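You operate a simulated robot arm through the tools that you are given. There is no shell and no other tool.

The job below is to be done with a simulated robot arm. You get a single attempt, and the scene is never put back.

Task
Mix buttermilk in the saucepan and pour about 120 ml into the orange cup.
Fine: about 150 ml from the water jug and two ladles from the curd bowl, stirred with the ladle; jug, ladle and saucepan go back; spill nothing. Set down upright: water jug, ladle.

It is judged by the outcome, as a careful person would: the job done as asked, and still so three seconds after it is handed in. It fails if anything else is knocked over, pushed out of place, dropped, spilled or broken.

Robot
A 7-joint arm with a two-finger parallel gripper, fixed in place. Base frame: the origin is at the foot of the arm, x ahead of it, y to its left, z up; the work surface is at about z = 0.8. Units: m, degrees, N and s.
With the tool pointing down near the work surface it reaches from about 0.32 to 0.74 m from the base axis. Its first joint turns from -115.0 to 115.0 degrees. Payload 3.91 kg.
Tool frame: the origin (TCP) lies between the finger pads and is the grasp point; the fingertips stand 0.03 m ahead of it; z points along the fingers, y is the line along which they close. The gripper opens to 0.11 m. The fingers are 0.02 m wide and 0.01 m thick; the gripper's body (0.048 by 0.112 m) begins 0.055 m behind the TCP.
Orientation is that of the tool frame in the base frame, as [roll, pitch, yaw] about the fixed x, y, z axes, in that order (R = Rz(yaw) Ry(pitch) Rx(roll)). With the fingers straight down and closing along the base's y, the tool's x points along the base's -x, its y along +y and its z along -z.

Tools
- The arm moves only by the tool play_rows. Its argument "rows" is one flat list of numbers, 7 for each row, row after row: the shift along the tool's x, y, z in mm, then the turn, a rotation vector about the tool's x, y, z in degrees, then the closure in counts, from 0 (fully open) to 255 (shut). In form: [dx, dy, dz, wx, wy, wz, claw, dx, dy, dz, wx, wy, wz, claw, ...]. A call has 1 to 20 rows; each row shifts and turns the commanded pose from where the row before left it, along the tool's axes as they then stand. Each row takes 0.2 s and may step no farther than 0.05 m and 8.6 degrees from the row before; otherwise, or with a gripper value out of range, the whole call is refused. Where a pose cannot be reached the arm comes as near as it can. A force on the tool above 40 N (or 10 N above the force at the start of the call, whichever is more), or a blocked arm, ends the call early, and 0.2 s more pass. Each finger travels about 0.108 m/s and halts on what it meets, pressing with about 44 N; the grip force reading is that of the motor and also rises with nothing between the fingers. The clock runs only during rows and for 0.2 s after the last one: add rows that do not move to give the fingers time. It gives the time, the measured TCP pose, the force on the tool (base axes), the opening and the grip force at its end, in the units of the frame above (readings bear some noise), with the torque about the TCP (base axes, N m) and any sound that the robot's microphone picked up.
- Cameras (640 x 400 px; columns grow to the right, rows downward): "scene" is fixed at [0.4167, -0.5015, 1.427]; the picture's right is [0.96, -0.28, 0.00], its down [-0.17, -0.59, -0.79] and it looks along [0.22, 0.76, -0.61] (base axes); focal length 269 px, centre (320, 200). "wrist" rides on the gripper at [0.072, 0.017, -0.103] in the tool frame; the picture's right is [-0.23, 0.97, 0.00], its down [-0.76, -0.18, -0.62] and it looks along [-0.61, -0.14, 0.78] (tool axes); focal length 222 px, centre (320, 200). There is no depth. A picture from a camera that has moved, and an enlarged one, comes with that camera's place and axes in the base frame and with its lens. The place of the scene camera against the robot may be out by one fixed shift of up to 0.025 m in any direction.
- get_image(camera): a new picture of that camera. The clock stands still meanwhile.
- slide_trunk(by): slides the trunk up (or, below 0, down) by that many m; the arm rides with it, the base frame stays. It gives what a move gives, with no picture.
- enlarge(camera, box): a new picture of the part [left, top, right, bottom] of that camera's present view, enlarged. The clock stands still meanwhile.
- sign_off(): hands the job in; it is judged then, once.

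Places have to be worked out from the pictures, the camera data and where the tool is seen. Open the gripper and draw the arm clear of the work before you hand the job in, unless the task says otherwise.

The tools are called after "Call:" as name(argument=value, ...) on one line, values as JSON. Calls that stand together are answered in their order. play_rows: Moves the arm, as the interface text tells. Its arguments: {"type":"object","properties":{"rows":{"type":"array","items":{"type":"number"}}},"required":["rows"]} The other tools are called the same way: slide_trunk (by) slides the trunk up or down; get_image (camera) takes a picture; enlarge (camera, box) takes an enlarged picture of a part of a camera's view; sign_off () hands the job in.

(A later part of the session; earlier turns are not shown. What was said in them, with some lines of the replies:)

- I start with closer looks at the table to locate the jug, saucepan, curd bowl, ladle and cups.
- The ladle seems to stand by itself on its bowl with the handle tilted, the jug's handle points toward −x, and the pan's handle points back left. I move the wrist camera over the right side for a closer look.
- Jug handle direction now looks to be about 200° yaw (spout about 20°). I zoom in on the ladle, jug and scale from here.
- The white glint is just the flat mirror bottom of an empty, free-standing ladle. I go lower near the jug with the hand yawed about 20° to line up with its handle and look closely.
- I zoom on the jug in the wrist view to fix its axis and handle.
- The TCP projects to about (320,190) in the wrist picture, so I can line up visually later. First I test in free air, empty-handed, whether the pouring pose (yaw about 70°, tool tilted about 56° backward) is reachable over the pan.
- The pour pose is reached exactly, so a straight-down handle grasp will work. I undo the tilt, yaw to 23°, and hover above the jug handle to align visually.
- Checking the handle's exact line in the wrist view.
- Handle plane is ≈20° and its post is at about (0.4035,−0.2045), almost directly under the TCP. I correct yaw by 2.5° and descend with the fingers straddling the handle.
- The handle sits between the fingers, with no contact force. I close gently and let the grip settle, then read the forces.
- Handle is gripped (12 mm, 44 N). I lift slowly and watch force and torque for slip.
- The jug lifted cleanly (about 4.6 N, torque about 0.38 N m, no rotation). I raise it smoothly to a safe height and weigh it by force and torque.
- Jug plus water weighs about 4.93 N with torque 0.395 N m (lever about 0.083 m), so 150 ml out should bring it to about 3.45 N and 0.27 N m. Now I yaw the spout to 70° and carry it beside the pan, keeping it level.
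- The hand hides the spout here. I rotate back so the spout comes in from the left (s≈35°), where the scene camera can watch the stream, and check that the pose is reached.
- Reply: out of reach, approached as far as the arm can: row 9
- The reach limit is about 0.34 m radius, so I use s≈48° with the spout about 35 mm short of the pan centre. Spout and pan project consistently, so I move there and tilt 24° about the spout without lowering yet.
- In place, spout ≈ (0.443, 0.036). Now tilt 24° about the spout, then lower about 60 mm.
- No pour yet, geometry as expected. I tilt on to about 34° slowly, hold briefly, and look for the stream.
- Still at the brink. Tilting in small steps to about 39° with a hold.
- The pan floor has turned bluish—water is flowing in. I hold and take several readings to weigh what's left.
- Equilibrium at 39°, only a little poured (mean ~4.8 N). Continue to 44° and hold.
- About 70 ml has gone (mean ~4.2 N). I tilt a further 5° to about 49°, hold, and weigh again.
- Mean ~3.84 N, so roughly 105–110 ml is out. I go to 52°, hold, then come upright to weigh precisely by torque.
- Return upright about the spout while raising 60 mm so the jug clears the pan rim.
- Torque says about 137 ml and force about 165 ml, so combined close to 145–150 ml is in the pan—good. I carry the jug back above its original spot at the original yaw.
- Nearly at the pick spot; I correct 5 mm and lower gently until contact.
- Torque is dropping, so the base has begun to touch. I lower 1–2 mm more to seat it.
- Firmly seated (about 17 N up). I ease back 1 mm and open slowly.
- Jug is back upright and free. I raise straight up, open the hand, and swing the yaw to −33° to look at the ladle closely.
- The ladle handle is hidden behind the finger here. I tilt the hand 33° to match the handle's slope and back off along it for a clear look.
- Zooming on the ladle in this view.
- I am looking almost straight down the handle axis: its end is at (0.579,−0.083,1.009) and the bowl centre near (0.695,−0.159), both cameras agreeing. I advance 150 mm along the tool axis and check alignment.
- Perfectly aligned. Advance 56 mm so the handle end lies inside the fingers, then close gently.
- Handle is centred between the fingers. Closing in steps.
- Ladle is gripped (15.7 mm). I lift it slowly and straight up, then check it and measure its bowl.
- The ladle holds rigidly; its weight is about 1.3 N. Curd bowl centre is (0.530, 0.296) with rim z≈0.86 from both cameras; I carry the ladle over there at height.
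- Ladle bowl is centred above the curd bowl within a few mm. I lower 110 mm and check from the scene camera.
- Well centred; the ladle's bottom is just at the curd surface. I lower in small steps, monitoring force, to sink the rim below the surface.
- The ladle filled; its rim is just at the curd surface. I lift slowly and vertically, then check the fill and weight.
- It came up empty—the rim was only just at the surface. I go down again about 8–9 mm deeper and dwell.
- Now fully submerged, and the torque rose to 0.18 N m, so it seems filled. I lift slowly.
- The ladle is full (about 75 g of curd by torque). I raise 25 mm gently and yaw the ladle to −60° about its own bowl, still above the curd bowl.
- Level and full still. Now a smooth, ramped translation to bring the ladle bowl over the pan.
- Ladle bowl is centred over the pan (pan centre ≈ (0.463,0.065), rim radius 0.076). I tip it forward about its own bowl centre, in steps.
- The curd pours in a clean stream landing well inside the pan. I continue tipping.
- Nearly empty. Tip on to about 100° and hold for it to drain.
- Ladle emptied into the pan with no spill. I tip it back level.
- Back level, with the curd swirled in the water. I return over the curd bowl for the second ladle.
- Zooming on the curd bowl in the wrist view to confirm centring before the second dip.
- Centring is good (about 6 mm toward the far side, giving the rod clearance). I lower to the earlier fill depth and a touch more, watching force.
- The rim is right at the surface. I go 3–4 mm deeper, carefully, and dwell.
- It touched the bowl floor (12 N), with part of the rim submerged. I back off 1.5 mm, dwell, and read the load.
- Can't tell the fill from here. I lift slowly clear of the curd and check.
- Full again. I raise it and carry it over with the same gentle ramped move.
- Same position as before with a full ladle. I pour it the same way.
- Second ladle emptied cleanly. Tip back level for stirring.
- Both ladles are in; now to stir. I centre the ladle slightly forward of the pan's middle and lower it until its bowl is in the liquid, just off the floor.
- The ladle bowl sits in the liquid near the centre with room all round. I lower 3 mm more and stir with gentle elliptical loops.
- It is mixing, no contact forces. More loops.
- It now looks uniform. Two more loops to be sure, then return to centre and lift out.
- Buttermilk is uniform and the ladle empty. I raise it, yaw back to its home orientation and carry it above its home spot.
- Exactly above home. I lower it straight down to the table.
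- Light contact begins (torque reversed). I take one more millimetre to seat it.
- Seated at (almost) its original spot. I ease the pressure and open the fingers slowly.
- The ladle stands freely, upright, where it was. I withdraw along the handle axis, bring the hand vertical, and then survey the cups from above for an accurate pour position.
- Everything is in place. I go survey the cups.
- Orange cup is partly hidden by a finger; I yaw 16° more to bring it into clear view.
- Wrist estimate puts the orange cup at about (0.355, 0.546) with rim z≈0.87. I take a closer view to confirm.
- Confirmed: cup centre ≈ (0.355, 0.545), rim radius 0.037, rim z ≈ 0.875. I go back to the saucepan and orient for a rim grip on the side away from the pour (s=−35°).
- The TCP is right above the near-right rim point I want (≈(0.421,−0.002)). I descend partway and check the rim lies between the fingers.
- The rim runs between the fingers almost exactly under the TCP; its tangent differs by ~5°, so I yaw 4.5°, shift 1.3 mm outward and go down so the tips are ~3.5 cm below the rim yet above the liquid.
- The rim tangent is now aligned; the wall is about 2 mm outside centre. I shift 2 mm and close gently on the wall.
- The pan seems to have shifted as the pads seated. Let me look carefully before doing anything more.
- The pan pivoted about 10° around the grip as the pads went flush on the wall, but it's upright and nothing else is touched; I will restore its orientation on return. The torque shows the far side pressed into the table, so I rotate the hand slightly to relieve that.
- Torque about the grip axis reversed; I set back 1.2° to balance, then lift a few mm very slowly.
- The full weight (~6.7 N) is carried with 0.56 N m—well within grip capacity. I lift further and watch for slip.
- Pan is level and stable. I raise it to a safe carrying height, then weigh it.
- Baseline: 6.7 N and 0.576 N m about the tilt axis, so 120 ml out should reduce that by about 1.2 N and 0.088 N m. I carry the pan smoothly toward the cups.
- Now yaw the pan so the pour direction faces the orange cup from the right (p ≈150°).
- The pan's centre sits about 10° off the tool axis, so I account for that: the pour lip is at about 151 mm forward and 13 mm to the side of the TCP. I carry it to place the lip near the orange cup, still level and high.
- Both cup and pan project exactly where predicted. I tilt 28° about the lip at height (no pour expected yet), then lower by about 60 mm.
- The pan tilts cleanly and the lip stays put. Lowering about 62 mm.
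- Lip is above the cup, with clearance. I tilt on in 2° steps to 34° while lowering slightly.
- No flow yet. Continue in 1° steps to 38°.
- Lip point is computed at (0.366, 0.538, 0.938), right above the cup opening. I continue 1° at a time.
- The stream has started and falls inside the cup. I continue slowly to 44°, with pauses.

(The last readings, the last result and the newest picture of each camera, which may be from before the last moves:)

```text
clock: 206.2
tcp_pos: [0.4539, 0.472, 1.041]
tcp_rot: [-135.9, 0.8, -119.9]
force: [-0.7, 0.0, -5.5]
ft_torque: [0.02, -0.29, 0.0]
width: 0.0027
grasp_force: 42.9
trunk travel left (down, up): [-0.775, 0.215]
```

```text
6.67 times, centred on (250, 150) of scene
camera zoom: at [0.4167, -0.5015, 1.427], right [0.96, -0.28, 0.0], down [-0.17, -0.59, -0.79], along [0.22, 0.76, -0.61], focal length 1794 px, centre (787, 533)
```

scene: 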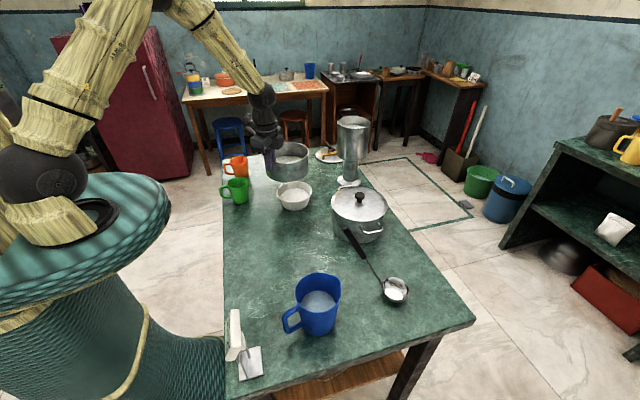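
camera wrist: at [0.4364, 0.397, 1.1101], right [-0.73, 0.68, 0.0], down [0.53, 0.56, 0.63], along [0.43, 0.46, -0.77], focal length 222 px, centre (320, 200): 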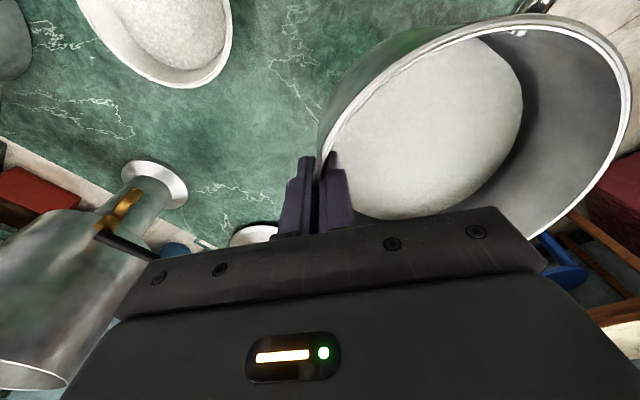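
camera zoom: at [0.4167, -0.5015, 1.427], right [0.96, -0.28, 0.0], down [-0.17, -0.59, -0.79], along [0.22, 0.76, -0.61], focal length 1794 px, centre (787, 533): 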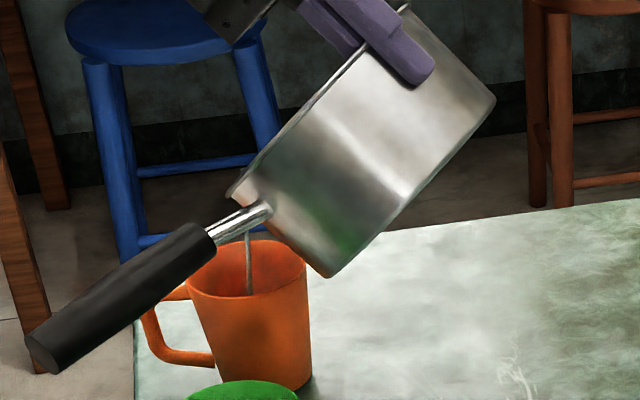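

Still pouring steadily into the cup at 44°. I hold and take several readings.

Call:
play_rows(rows=[0, 0, 0, 0, 0, 0, 255, 0, 0, 0, 0, 0, 0, 255, 0, 0, 0, 0, 0, 0, 255])

Call:
play_rows(rows=[0, 0, 0, 0, 0, 0, 255])

Call:
play_rows(rows=[0, 0, 0, 0, 0, 0, 255])

Call:
play_rows(rows=[0, 0, 0, 0, 0, 0, 255])

Call:
enlarge(camera="scene", box=[220, 120, 280, 180])

```text
clock: 207.0
tcp_pos: [0.4544, 0.4725, 1.04]
tcp_rot: [-135.8, 0.9, -120.0]
force: [0.3, -0.9, -6.1]
ft_torque: [0.03, -0.28, 0.01]
width: 0.0023
grasp_force: 42.3
trunk travel left (down, up): [-0.775, 0.215]
```

```text
clock: 207.4
tcp_pos: [0.4519, 0.4719, 1.0404]
tcp_rot: [-136.0, 0.8, -120.0]
force: [0.8, -0.5, -6.0]
ft_torque: [0.03, -0.26, -0.02]
width: 0.0026
grasp_force: 42.7
trunk travel left (down, up): [-0.775, 0.215]
```

```text
clock: 207.8
tcp_pos: [0.4527, 0.472, 1.0408]
tcp_rot: [-135.8, 0.7, -120.0]
force: [0.1, 0.4, -6.4]
ft_torque: [0.01, -0.25, -0.03]
width: 0.0026
grasp_force: 42.3
trunk travel left (down, up): [-0.775, 0.215]
```

```text
clock: 208.2
tcp_pos: [0.4521, 0.4716, 1.0413]
tcp_rot: [-135.9, 0.9, -119.9]
force: [0.8, -0.7, -5.8]
ft_torque: [0.0, -0.26, 0.0]
width: 0.0027
grasp_force: 42.9
trunk travel left (down, up): [-0.775, 0.215]
```

```text
6.67 times, centred on (250, 150) of scene
camera zoom: at [0.4167, -0.5015, 1.427], right [0.96, -0.28, 0.0], down [-0.17, -0.59, -0.79], along [0.22, 0.76, -0.61], focal length 1794 px, centre (787, 533)
```

zoom: 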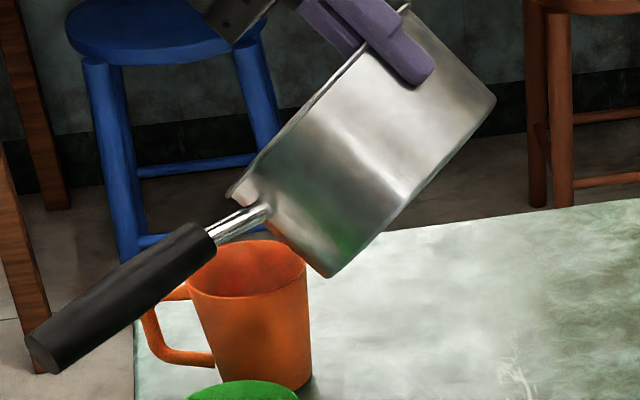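

Flow has ceased at 44° (equilibrium); roughly 50–70 ml poured. I go on to 49° in 1° steps.

Call:
play_rows(rows=[0, 0, -2.64, 1, 0, 0, 255, 0, 0, 0, 0, 0, 0, 255, 0, 0, 0, 0, 0, 0, 255, 0, 0, -2.64, 1, 0, 0, 255, 0, 0, 0, 0, 0, 0, 255, 0, 0, 0, 0, 0, 0, 255, 0, 0, -2.64, 1, 0, 0, 255, 0, 0, 0, 0, 0, 0, 255, 0, 0, 0, 0, 0, 0, 255])

Call:
enlarge(camera="scene", box=[220, 120, 280, 180])

Call:
play_rows(rows=[0, 0, -2.64, 1, 0, 0, 255, 0, 0, 0, 0, 0, 0, 255, 0, 0, 0, 0, 0, 0, 255, 0, 0, -2.64, 1, 0, 0, 255, 0, 0, 0, 0, 0, 0, 255, 0, 0, 0, 0, 0, 0, 255, 0, 0, 0, 0, 0, 0, 255, 0, 0, 0, 0, 0, 0, 255, 0, 0, 0, 0, 0, 0, 255])

Call:
play_rows(rows=[0, 0, 0, 0, 0, 0, 255, 0, 0, 0, 0, 0, 0, 255])

Call:
play_rows(rows=[0, 0, 0, 0, 0, 0, 255])

Call:
play_rows(rows=[0, 0, 0, 0, 0, 0, 255])

Call:
enlarge(camera="scene", box=[220, 120, 280, 180])

```text
clock: 210.2
tcp_pos: [0.4484, 0.4741, 1.0461]
tcp_rot: [-133.0, 0.8, -119.9]
force: [0.0, 0.3, -5.8]
ft_torque: [0.01, -0.24, 0.02]
width: 0.0025
grasp_force: 42.4
trunk travel left (down, up): [-0.775, 0.215]
```

```text
6.67 times, centred on (250, 150) of scene
camera zoom: at [0.4167, -0.5015, 1.427], right [0.96, -0.28, 0.0], down [-0.17, -0.59, -0.79], along [0.22, 0.76, -0.61], focal length 1794 px, centre (787, 533)
```

zoom: 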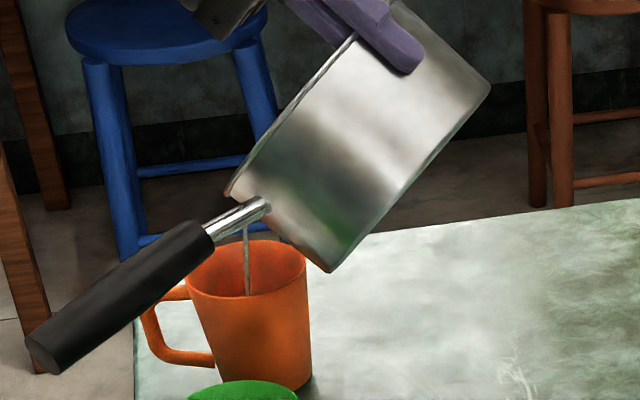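

```text
clock: 212.2
tcp_pos: [0.4449, 0.4766, 1.0512]
tcp_rot: [-130.9, 0.8, -120.0]
force: [0.0, -0.2, -5.0]
ft_torque: [0.02, -0.23, -0.01]
width: 0.0026
grasp_force: 42.3
trunk travel left (down, up): [-0.775, 0.215]
```

```text
clock: 212.8
tcp_pos: [0.445, 0.477, 1.051]
tcp_rot: [-130.9, 0.9, -119.9]
force: [0.3, 0.1, -4.5]
ft_torque: [0.05, -0.26, 0.0]
width: 0.0024
grasp_force: 43.1
trunk travel left (down, up): [-0.775, 0.215]
```

```text
clock: 213.2
tcp_pos: [0.4449, 0.4771, 1.0502]
tcp_rot: [-130.9, 0.8, -119.9]
force: [0.3, 0.4, -5.2]
ft_torque: [0.04, -0.23, 0.03]
width: 0.0024
grasp_force: 42.5
trunk travel left (down, up): [-0.775, 0.215]
```

```text
clock: 213.6
tcp_pos: [0.4449, 0.4764, 1.0508]
tcp_rot: [-130.8, 0.8, -120.0]
force: [0.1, -0.5, -5.7]
ft_torque: [0.02, -0.21, -0.02]
width: 0.0025
grasp_force: 42.5
trunk travel left (down, up): [-0.775, 0.215]
```

```text
6.67 times, centred on (250, 150) of scene
camera zoom: at [0.4167, -0.5015, 1.427], right [0.96, -0.28, 0.0], down [-0.17, -0.59, -0.79], along [0.22, 0.76, -0.61], focal length 1794 px, centre (787, 533)
```

zoom: 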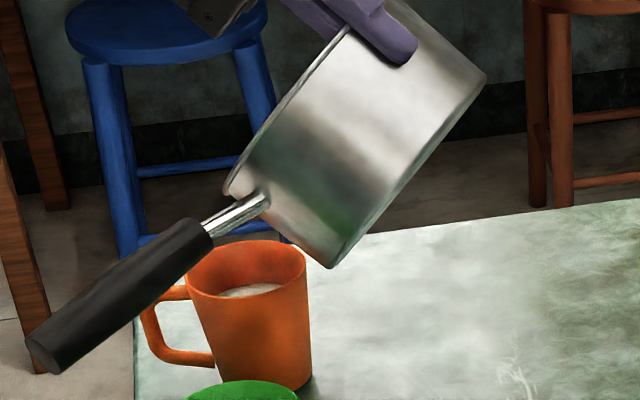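

The liquid level is now visible in the cup; its height gives about 115–120 ml, in line with the weight loss. I tip back upright, raising the lip clear of the cup.

Call:
play_rows(rows=[0, 0.65, 10.5, -4, 0, 0, 255, 0, 0.65, 10.5, -4, 0, 0, 255, 0, -5.9, 3, -4, 0, 0, 255, 0, -5.4, 2.5, -4, 0, 0, 255, 0, -4.8, 2.1, -4, 0, 0, 255, 0, -4.2, 1.75, -4, 0, 0, 255, 0, -3.6, 1.4, -4, 0, 0, 255, 0, -2.9, 1.2, -4, 0, 0, 255, 0, -1.7, 2.85, -4, 0, 0, 255, 0, 0.65, 10.5, -4, 0, 0, 255, 0, 0.65, 10.5, -4, 0, 0, 255, 0, 0.65, 10.5, -4, 0, 0, 255, 0, 0.1, 2.6, -1, 0, 0, 255, 0, 0, 0, 0, 0, 0, 255, 0, 0, 0, 0, 0, 0, 255, 0, 0, 0, 0, 0, 0, 255, 0, 0, 0, 0, 0, 0, 255])

Call:
play_rows(rows=[0, 0, 0, 0, 0, 0, 255])

Call:
play_rows(rows=[0, 0, 0, 0, 0, 0, 255])

Call:
play_rows(rows=[0, 0, 0, 0, 0, 0, 255])

Call:
play_rows(rows=[0, 0, 0, 0, 0, 0, 255])

Call:
play_rows(rows=[0, 0, 0, 0, 0, 0, 255])

Call:
play_rows(rows=[0, 0, 0, 0, 0, 0, 255])

Call:
enlarge(camera="scene", box=[200, 110, 320, 210])

Call:
enlarge(camera="scene", box=[220, 145, 260, 185])

```text
clock: 217.2
tcp_pos: [0.4863, 0.4526, 1.0032]
tcp_rot: [-179.9, 0.8, -119.9]
force: [0.1, 0.4, -5.5]
ft_torque: [-0.11, -0.45, -0.02]
width: 0.0024
grasp_force: 42.3
trunk travel left (down, up): [-0.775, 0.215]
```

```text
clock: 217.6
tcp_pos: [0.4873, 0.453, 1.0037]
tcp_rot: [-179.9, 0.8, -120.0]
force: [0.5, 0.4, -5.3]
ft_torque: [-0.12, -0.47, -0.03]
width: 0.0026
grasp_force: 42.6
trunk travel left (down, up): [-0.775, 0.215]
```

```text
clock: 218.0
tcp_pos: [0.4867, 0.4536, 1.0039]
tcp_rot: [-179.8, 0.7, -119.9]
force: [0.1, -1.0, -4.9]
ft_torque: [-0.13, -0.45, 0.0]
width: 0.0027
grasp_force: 42.1
trunk travel left (down, up): [-0.775, 0.215]
```

```text
clock: 218.4
tcp_pos: [0.4862, 0.4526, 1.0035]
tcp_rot: [-180.0, 0.8, -119.8]
force: [0.6, -0.1, -5.3]
ft_torque: [-0.12, -0.47, -0.02]
width: 0.0025
grasp_force: 42.8
trunk travel left (down, up): [-0.775, 0.215]
```

```text
clock: 218.8
tcp_pos: [0.4866, 0.453, 1.0039]
tcp_rot: [-179.9, 0.7, -119.9]
force: [-0.3, 0.2, -5.5]
ft_torque: [-0.11, -0.46, 0.03]
width: 0.0027
grasp_force: 42.4
trunk travel left (down, up): [-0.775, 0.215]
```

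```text
clock: 219.2
tcp_pos: [0.4868, 0.4529, 1.003]
tcp_rot: [-179.9, 0.7, -120.0]
force: [0.1, 0.4, -6.0]
ft_torque: [-0.11, -0.49, -0.02]
width: 0.0025
grasp_force: 41.9
trunk travel left (down, up): [-0.775, 0.215]
```

```text
clock: 219.6
tcp_pos: [0.4868, 0.4529, 1.0042]
tcp_rot: [-180.0, 0.9, -120.0]
force: [-0.1, -0.5, -4.9]
ft_torque: [-0.1, -0.47, 0.05]
width: 0.0028
grasp_force: 42.7
trunk travel left (down, up): [-0.775, 0.215]
```

```text
4.00 times, centred on (260, 160) of scene
camera zoom: at [0.4167, -0.5015, 1.427], right [0.96, -0.28, 0.0], down [-0.17, -0.59, -0.79], along [0.22, 0.76, -0.61], focal length 1076 px, centre (560, 360)
```

zoom: 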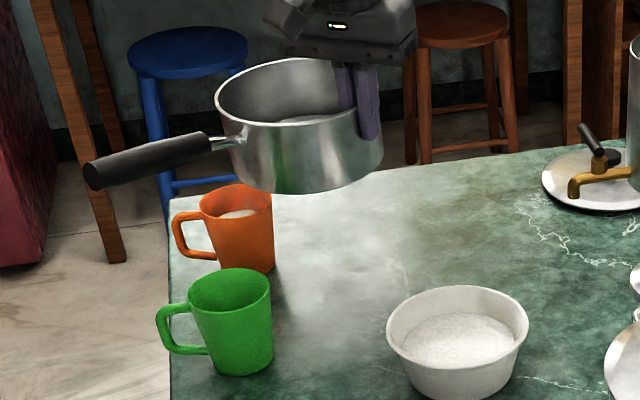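

```text
10.00 times, centred on (240, 165) of scene
camera zoom: at [0.4167, -0.5015, 1.427], right [0.96, -0.28, 0.0], down [-0.17, -0.59, -0.79], along [0.22, 0.76, -0.61], focal length 2691 px, centre (1120, 550)
```

zoom: 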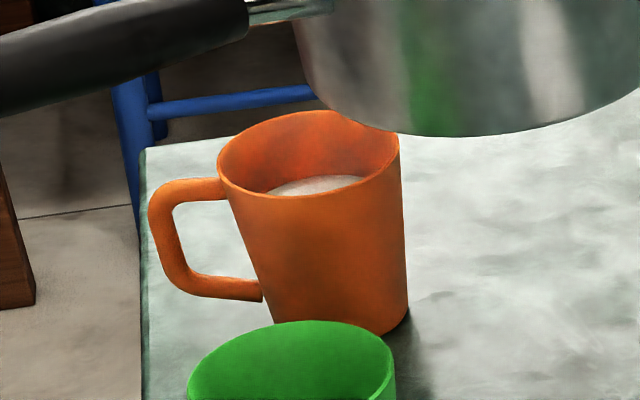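

Level reading suggests ≈120–125 ml in the cup, force ≈135 ml—about right, nothing spilled. I carry the pan back: first away from the cups.

Call:
play_rows(rows=[4.6, -1.9, 0, 0, 0, 0, 255, 9.3, -3.8, 0, 0, 0, 0, 255, 13.9, -5.6, 0, 0, 0, 0, 255, 17.6, -7.1, 0, 0, 0, 0, 255, 20.4, -8.3, 0, 0, 0, 0, 255, 22.3, -9, 0, 0, 0, 0, 255, 22.3, -9, 0, 0, 0, 0, 255, 20.4, -8.3, 0, 0, 0, 0, 255, 16.7, -6.8, 0, 0, 0, 0, 255, 12.1, -4.9, 0, 0, 0, 0, 255, 8.4, -3.4, 0, 0, 0, 0, 255, 5.6, -2.3, 0, 0, 0, 0, 255, 2.8, -1.1, 0, 0, 0, 0, 255, 0, 0, 0, 0, 0, 0, 255])

Call:
play_rows(rows=[0, 0, 0, 0, 0, 2, 255, 0, 0, 0, 0, 0, 4, 255, 0, 0, 0, 0, 0, 6, 255, 0, 0, 0, 0, 0, 7, 255, 0, 0, 0, 0, 0, 7, 255, 0, 0, 0, 0, 0, 7, 255, 0, 0, 0, 0, 0, 7, 255, 0, 0, 0, 0, 0, 7, 255, 0, 0, 0, 0, 0, 7, 255, 0, 0, 0, 0, 0, 7, 255, 0, 0, 0, 0, 0, 7, 255, 0, 0, 0, 0, 0, 6, 255, 0, 0, 0, 0, 0, 5, 255, 0, 0, 0, 0, 0, 4, 255, 0, 0, 0, 0, 0, 3, 255, 0, 0, 0, 0, 0, 2.5, 255, 0, 0, 0, 0, 0, 0, 255])

Call:
get_image(camera="scene")

```text
clock: 222.6
tcp_pos: [0.4608, 0.2651, 1.0]
tcp_rot: [-179.9, 0.8, -120.0]
force: [0.4, 0.4, -5.3]
ft_torque: [-0.13, -0.48, 0.02]
width: 0.0025
grasp_force: 42.4
trunk travel left (down, up): [-0.775, 0.215]
```

```text
clock: 226.2
tcp_pos: [0.4609, 0.264, 1.0005]
tcp_rot: [179.2, 0.1, 151.6]
force: [-0.1, 0.1, -5.2]
ft_torque: [-0.49, 0.09, -0.02]
width: 0.0026
grasp_force: 42.7
trunk travel left (down, up): [-0.775, 0.215]
```

```text
taken
```

scene: 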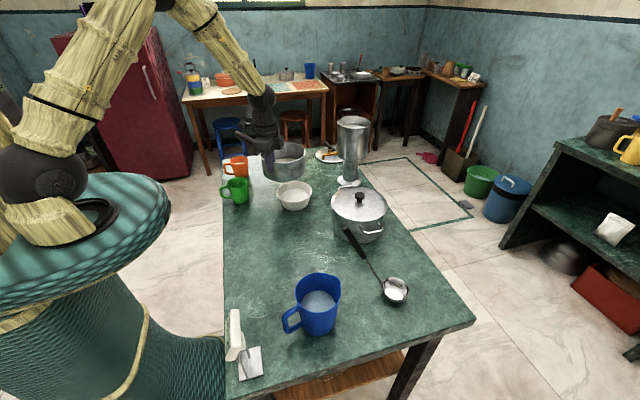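

Yaw restored to the pan's original handle direction. Now translate back above its original spot.

Call:
play_rows(rows=[-1.7, -4.7, 0, 0, 0, 0, 255, -3.7, -10.4, 0, 0, 0, 0, 255, -5.7, -16, 0, 0, 0, 0, 255, -7.3, -20.7, 0, 0, 0, 0, 255, -8.7, -24.5, 0, 0, 0, 0, 255, -9.7, -27.3, 0, 0, 0, 0, 255, -10, -28.3, 0, 0, 0, 0, 255, -10, -28.3, 0, 0, 0, 0, 255, -8.7, -24.5, 0, 0, 0, 0, 255, -7.3, -20.7, 0, 0, 0, 0, 255, -6, -17, 0, 0, 0, 0, 255, -4.7, -13.2, 0, 0, 0, 0, 255, -3.3, -9.4, 0, 0, 0, 0, 255, -2.3, -6.6, 0, 0, 0, 0, 255, -1.7, -4.7, 0, 0, 0, 0, 255, 0, 0, 0, 0, 0, 0, 255])

Call:
enlarge(camera="scene", box=[220, 180, 340, 300])

Call:
get_image(camera="wrist")

```text
clock: 229.6
tcp_pos: [0.4203, -0.0057, 0.9982]
tcp_rot: [179.2, 0.1, 151.5]
force: [0.3, 0.5, -4.7]
ft_torque: [-0.51, 0.08, 0.0]
width: 0.0029
grasp_force: 42.7
trunk travel left (down, up): [-0.775, 0.215]
```

```text
3.33 times, centred on (280, 240) of scene
camera zoom: at [0.4167, -0.5015, 1.427], right [0.96, -0.28, 0.0], down [-0.17, -0.59, -0.79], along [0.22, 0.76, -0.61], focal length 897 px, centre (453, 67)
```

zoom: 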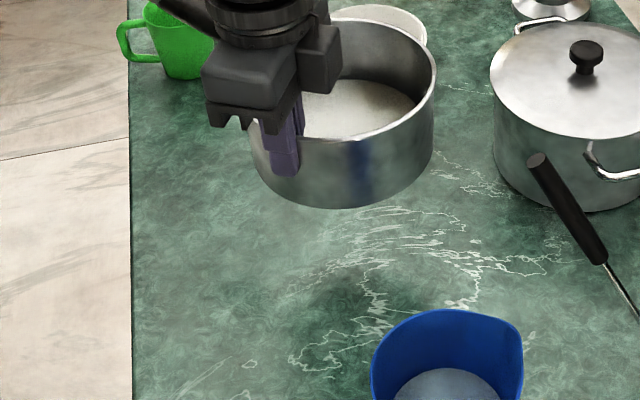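

```text
taken
camera wrist: at [0.3624, 0.0428, 1.1015], right [0.66, 0.75, 0.01], down [0.58, -0.53, 0.62], along [0.47, -0.4, -0.78], focal length 222 px, centre (320, 200)
```

wrist: 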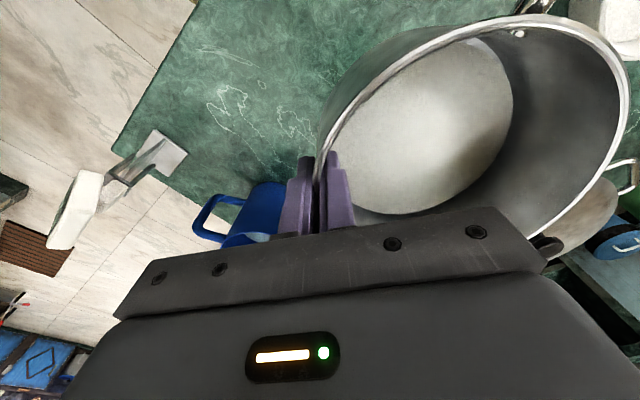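

Over its original spot with original handle direction. I lower gently.

Call:
play_rows(rows=[0, 0, 10, 0, 0, 0, 255, 0, 0, 20, 0, 0, 0, 255, 0, 0, 24, 0, 0, 0, 255, 0, 0, 24, 0, 0, 0, 255, 0, 0, 18, 0, 0, 0, 255, 0, 0, 12, 0, 0, 0, 255, 0, 0, 7, 0, 0, 0, 255, 0, 0, 4, 0, 0, 0, 255, 0, 0, 0, 0, 0, 0, 255])

Call:
enlarge(camera="scene", box=[220, 180, 340, 300])

```text
clock: 231.6
tcp_pos: [0.4192, -0.0032, 0.8774]
tcp_rot: [179.2, 0.1, 151.5]
force: [0.1, -0.2, -5.1]
ft_torque: [-0.45, 0.08, -0.02]
width: 0.0027
grasp_force: 43.2
trunk travel left (down, up): [-0.775, 0.215]
```

```text
3.33 times, centred on (280, 240) of scene
camera zoom: at [0.4167, -0.5015, 1.427], right [0.96, -0.28, 0.0], down [-0.17, -0.59, -0.79], along [0.22, 0.76, -0.61], focal length 897 px, centre (453, 67)
```

zoom: 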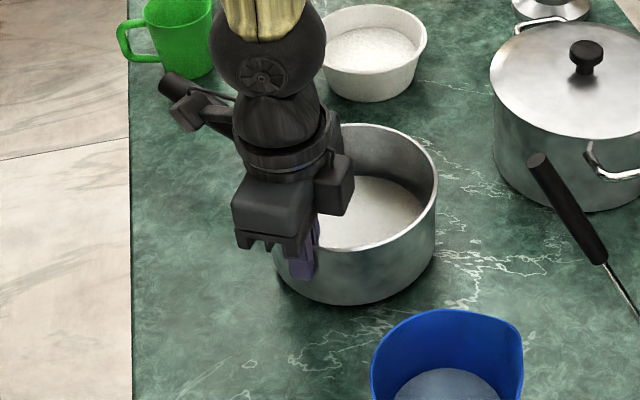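

Matches its original footprint in the picture. Last few millimetres, slowly, watching force.

Call:
play_rows(rows=[0, 0, 3, 0, 0, 0, 255, 0, 0, 2, 0, 0, 0, 255, 0, 0, 0, 0, 0, 0, 255])

Call:
play_rows(rows=[0, 0, 1.5, 0, 0, 0, 255, 0, 0, 0, 0, 0, 0, 255])

```text
clock: 232.4
tcp_pos: [0.42, -0.002, 0.8734]
tcp_rot: [179.1, 0.1, 151.4]
force: [-1.3, 0.1, -5.2]
ft_torque: [-0.48, 0.08, -0.01]
width: 0.0026
grasp_force: 42.5
trunk travel left (down, up): [-0.775, 0.215]
```

```text
clock: 233.0
tcp_pos: [0.4206, -0.0022, 0.8715]
tcp_rot: [179.2, 0.1, 151.6]
force: [0.4, -0.4, -5.2]
ft_torque: [-0.46, 0.14, -0.02]
width: 0.0025
grasp_force: 42.5
trunk travel left (down, up): [-0.775, 0.215]
```

No contact yet; continue in 1 mm steps.

Call:
play_rows(rows=[0, 0, 1, 0, 0, 0, 255, 0, 0, 0, 0, 0, 0, 255])

Call:
play_rows(rows=[0, 0, 1, 0, 0, 0, 255, 0, 0, 0, 0, 0, 0, 255])

Call:
enlarge(camera="scene", box=[220, 180, 340, 300])

```text
clock: 233.6
tcp_pos: [0.4195, -0.0031, 0.8704]
tcp_rot: [179.2, 0.1, 151.5]
force: [-0.1, 0.4, -5.5]
ft_torque: [-0.45, 0.07, 0.02]
width: 0.0026
grasp_force: 42.1
trunk travel left (down, up): [-0.775, 0.215]
```

```text
clock: 234.2
tcp_pos: [0.42, -0.0025, 0.87]
tcp_rot: [179.2, 0.1, 151.5]
force: [-0.7, 0.6, -6.1]
ft_torque: [-0.49, 0.14, -0.02]
width: 0.0025
grasp_force: 42.7
trunk travel left (down, up): [-0.775, 0.215]
```

```text
3.33 times, centred on (280, 240) of scene
camera zoom: at [0.4167, -0.5015, 1.427], right [0.96, -0.28, 0.0], down [-0.17, -0.59, -0.79], along [0.22, 0.76, -0.61], focal length 897 px, centre (453, 67)
```

zoom: 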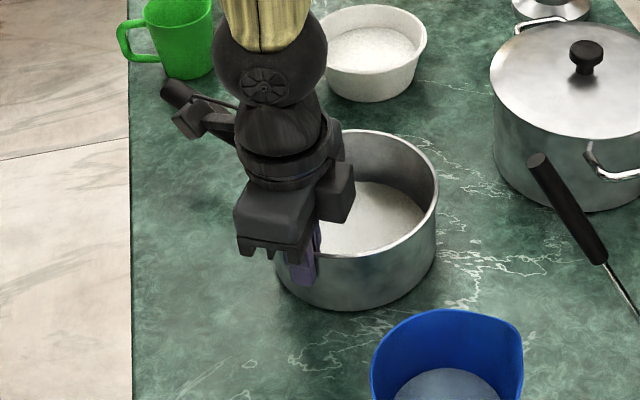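

Call:
play_rows(rows=[0, 0, 1, 0, 0, 0, 255, 0, 0, 0, 0, 0, 0, 255])

Call:
play_rows(rows=[0, 0, 0.8, 0, 0, 0, 255, 0, 0, 0, 0, 0, 0, 255])

```text
clock: 234.8
tcp_pos: [0.4197, -0.002, 0.8694]
tcp_rot: [179.1, 0.2, 151.6]
force: [0.5, 1.3, 1.5]
ft_torque: [0.09, 0.24, 0.0]
width: 0.0027
grasp_force: 42.8
trunk travel left (down, up): [-0.775, 0.215]
```

```text
clock: 235.4
tcp_pos: [0.4206, -0.003, 0.8693]
tcp_rot: [179.1, 0.2, 151.5]
force: [0.5, 3.8, 12.7]
ft_torque: [0.52, 0.48, -0.06]
width: 0.0028
grasp_force: 42.6
trunk travel left (down, up): [-0.775, 0.215]
```

Contact made. I ease off slightly and open the fingers slowly.

Call:
play_rows(rows=[0, 0, -0.7, 0, 0, 0, 255, 0, 0, 0, 0, 0, 0, 255, 0, 0, 0, 0, 0, 0, 246, 0, 0, 0, 0, 0, 0, 240, 0, 0, 0, 0, 0, 0, 230, 0, 0, 0, 0, 0, 0, 215, 0, 0, 0, 0, 0, 0, 195, 0, 0, 0, 0, 0, 0, 170, 0, 0, 0, 0, 0, 0, 150, 0, 0, 0, 0, 0, 0, 150])

Call:
get_image(camera="wrist")

Call:
enlarge(camera="scene", box=[220, 180, 340, 300])

```text
clock: 237.6
tcp_pos: [0.4206, -0.003, 0.8684]
tcp_rot: [179.2, 0.1, 151.6]
force: [0.2, -0.2, -0.7]
ft_torque: [0.01, -0.03, 0.03]
width: 0.0452
grasp_force: 0.0
trunk travel left (down, up): [-0.775, 0.215]
```

```text
taken
camera wrist: at [0.3636, 0.0446, 0.9727], right [0.66, 0.75, 0.01], down [0.58, -0.53, 0.62], along [0.47, -0.4, -0.78], focal length 222 px, centre (320, 200)
```

wrist: 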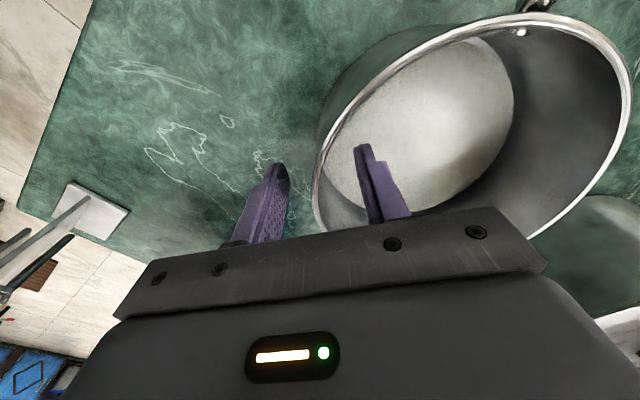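

```text
3.33 times, centred on (280, 240) of scene
camera zoom: at [0.4167, -0.5015, 1.427], right [0.96, -0.28, 0.0], down [-0.17, -0.59, -0.79], along [0.22, 0.76, -0.61], focal length 897 px, centre (453, 67)
```

zoom: 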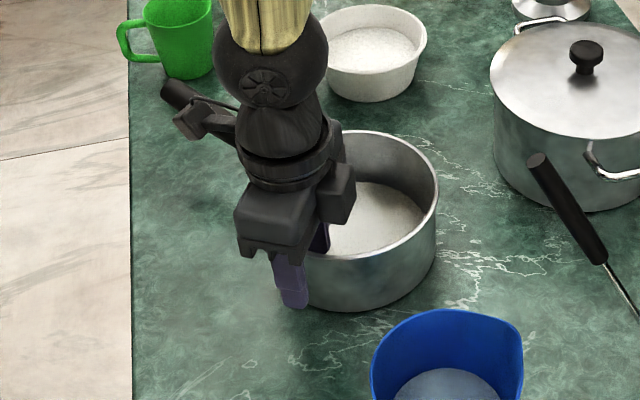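

Pan released and both fingers are clear of the wall. I withdraw straight up, then look over everything, including the cup level.

Call:
play_rows(rows=[0, 0, -20, 0, 0, 0, 150, 0, 0, -40, 0, 0, 0, 150, 0, 0, -45, 0, 0, 0, 150, 0, 0, -45, 0, 0, 0, 150, 0, 0, -45, 0, 0, 0, 150, 0, 0, -45, 0, 0, 0, 130, 0, 0, -20, 0, 0, 0, 100, 0, 0, 0, 0, 0, 0, 90])

Call:
get_image(camera="scene")

Call:
enlarge(camera="scene", box=[220, 180, 340, 300])

Call:
get_image(camera="wrist")

```text
clock: 239.4
tcp_pos: [0.4173, -0.006, 1.1287]
tcp_rot: [179.2, 0.2, 151.5]
force: [0.4, 0.4, 0.4]
ft_torque: [0.01, 0.02, 0.01]
width: 0.0711
grasp_force: 0.1
trunk travel left (down, up): [-0.775, 0.215]
```

```text
taken
```

scene: 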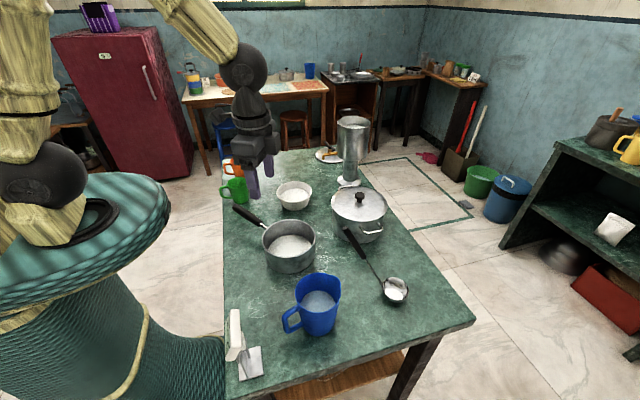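

```text
3.33 times, centred on (280, 240) of scene
camera zoom: at [0.4167, -0.5015, 1.427], right [0.96, -0.28, 0.0], down [-0.17, -0.59, -0.79], along [0.22, 0.76, -0.61], focal length 897 px, centre (453, 67)
```

zoom: 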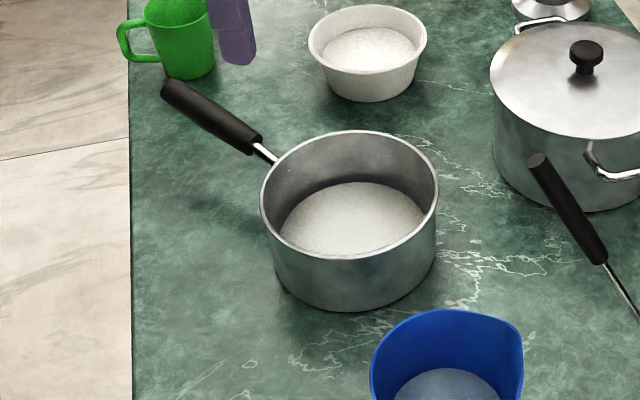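

```text
taken
camera wrist: at [0.3608, 0.0421, 1.2323], right [0.66, 0.75, 0.01], down [0.58, -0.53, 0.62], along [0.47, -0.4, -0.78], focal length 222 px, centre (320, 200)
```

wrist: 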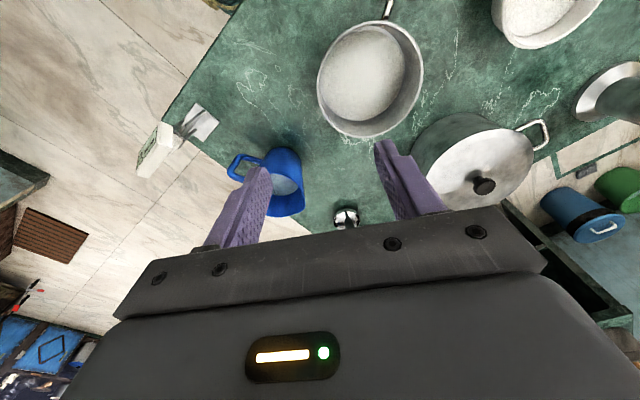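

The saucepan is back in place, upright, with its handle as before; jug and ladle are standing. I go to look down into the orange cup to check the amount.

Call:
play_rows(rows=[31.3, 31.8, 0, 0, 0, 0, 90, 31.3, 31.8, 0, 0, 0, 0, 90, 31.3, 31.8, 0, 0, 0, 0, 90, 31.3, 31.8, 0, 0, 0, 0, 90, 31.3, 31.8, 0, 0, 0, 0, 90, 31.3, 31.8, 0, 0, 0, 0, 90, 31.3, 31.8, 0, 0, 0, 0, 90, 31.3, 31.8, 0, 0, 0, 0, 90, 31.3, 31.8, 0, 0, 0, 0, 90])

Call:
play_rows(rows=[0, 0, 0, 0, 0, -8.04, 90, 0, 0, 0, 0, 0, -8.04, 90, 0, 0, 0, 0, 0, -8.04, 90, 0, 0, 0, 0, 0, -8.04, 90, 0, 0, 0, 0, 0, -8.04, 90, 0, 0, 0, 0, 0, -8.04, 90, 0, 0, 0, 0, 0, -8.04, 90, 0, 0, 0, 0, 0, -8.04, 90, 0, 0, 0, 0, 0, -8.04, 90, 0, 0, 0, 0, 0, -8.04, 90, 0, 0, 0, 0, 0, -8.04, 90, 0, 0, 0, 0, 0, -8.04, 90, 0, 0, 0, 0, 0, -8.04, 90, 0, 0, 30, 0, 0, 0, 90, 0, 0, 33, 0, 0, 0, 90, 0, 0, 0, 0, 0, 0, 90])

Call:
enlarge(camera="wrist", box=[200, 60, 440, 220])

Call:
enlarge(camera="scene", box=[220, 145, 260, 185])

```text
clock: 241.4
tcp_pos: [0.3067, 0.381, 1.1334]
tcp_rot: [179.3, 0.3, 151.5]
force: [0.3, 0.2, 0.3]
ft_torque: [-0.03, 0.01, 0.05]
width: 0.0712
grasp_force: 0.1
trunk travel left (down, up): [-0.775, 0.215]
```

```text
clock: 244.8
tcp_pos: [0.3074, 0.3793, 1.0685]
tcp_rot: [-179.6, 0.7, -104.0]
force: [0.2, -0.6, 0.2]
ft_torque: [0.0, 0.0, 0.06]
width: 0.0713
grasp_force: 0.1
trunk travel left (down, up): [-0.775, 0.215]
```

```text
2.50 times, centred on (320, 140) of wrist
camera zoom: at [0.2718, 0.3115, 1.1711], right [-0.89, 0.45, 0.0], down [0.35, 0.69, 0.63], along [0.29, 0.56, -0.77], focal length 555 px, centre (320, 350)
```

zoom: 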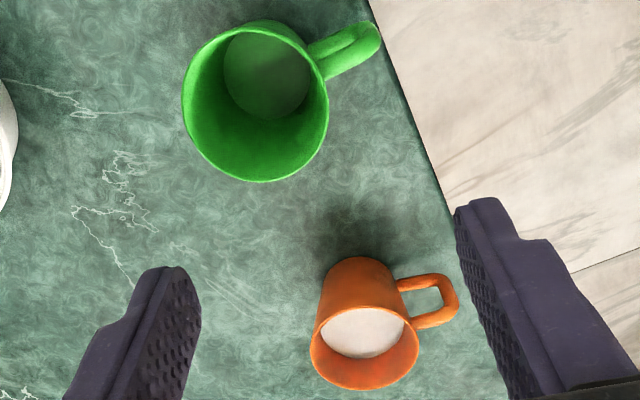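

```text
10.00 times, centred on (240, 165) of scene
camera zoom: at [0.4167, -0.5015, 1.427], right [0.96, -0.28, 0.0], down [-0.17, -0.59, -0.79], along [0.22, 0.76, -0.61], focal length 2691 px, centre (1120, 550)
```

zoom: 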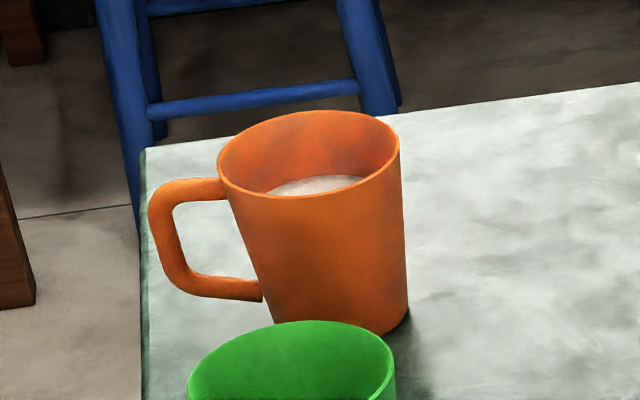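

The level is 29 mm below the rim in both views, i.e. about 120 ml; no spills anywhere. I open the gripper fully and draw the arm up and clear.

Call:
play_rows(rows=[0, 0, -40, 0, 0, 0, 60, 0, 0, -45, 0, 0, 0, 30, 0, 0, -45, 0, 0, 0, 0, 20, -20, -10, 0, 0, 0, 0, 30, -30, 0, 0, 0, 0, 0, 30, -30, 0, 0, 0, 0, 0, 30, -30, 0, 0, 0, 0, 0, 30, -30, 0, 0, 0, 0, 0, 0, 0, 0, 0, 0, 0, 0, 0, 0, 0, 0, 0, 0, 0])

Call:
get_image(camera="scene")

Call:
enlarge(camera="scene", box=[220, 200, 420, 360])

```text
clock: 247.0
tcp_pos: [0.4082, 0.2088, 1.2082]
tcp_rot: [-179.7, 0.8, -103.9]
force: [-0.6, 1.1, 0.1]
ft_torque: [0.04, 0.0, -0.02]
width: 0.1103
grasp_force: 0.0
trunk travel left (down, up): [-0.775, 0.215]
```

```text
taken
```

scene: 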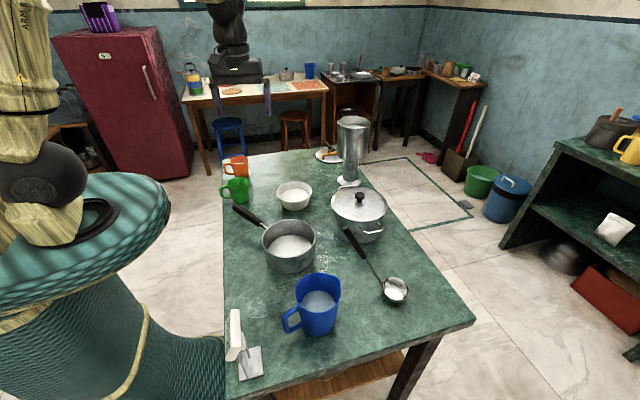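

```text
2.50 times, centred on (320, 280) of scene
camera zoom: at [0.4167, -0.5015, 1.427], right [0.96, -0.28, 0.0], down [-0.17, -0.59, -0.79], along [0.22, 0.76, -0.61], focal length 673 px, centre (320, 0)
```

zoom: 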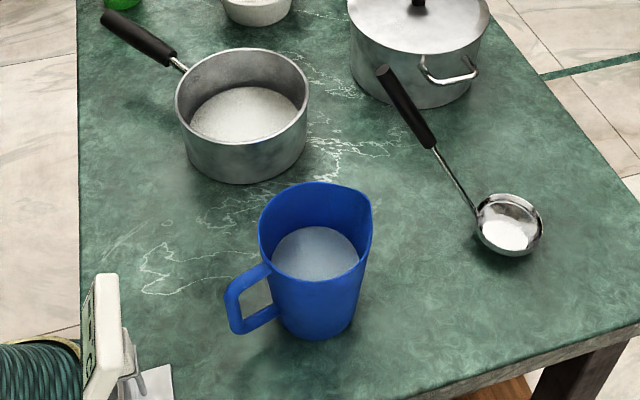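

Everything is in order. The jug and ladle stand upright at their spots, the saucepan is back with the rest of the buttermilk, and the orange cup holds about 120 ml. The table is clean, the gripper is open and the arm is clear, so I hand the job in.

Call:
sign_off()

```text
The job is handed in.
```

The buttermilk is mixed and about 120 ml is in the orange cup. The jug, ladle and saucepan are back in their places, and I saw no spills.

- **Water:** about 145 ml went in from the jug. The torque reading gave about 137 ml and the force reading about 165 ml.
- **Curd:** two full ladles went in. My first dip came up empty, so I went deeper and dipped again. On the second ladle the ladle lightly touched the floor of the curd bowl, about 12 N, with no visible effect.
- **Stirring:** I stirred seven loops with the ladle, until the mix looked even.
- **Cup:** the liquid sits about 29 mm below the rim from both cameras, which works out to roughly 117–127 ml. The force reading suggested about 135 ml.
- **Set down:** the jug and ladle stand upright where they started.
- **Saucepan:** I held it by the rim rather than the handle, with one finger inside the pan just above the liquid. It swung about 10° when I gripped it. I put it back within a few millimetres of its original place, with its handle pointing as before.

The gripper is open and the arm is clear of the table.
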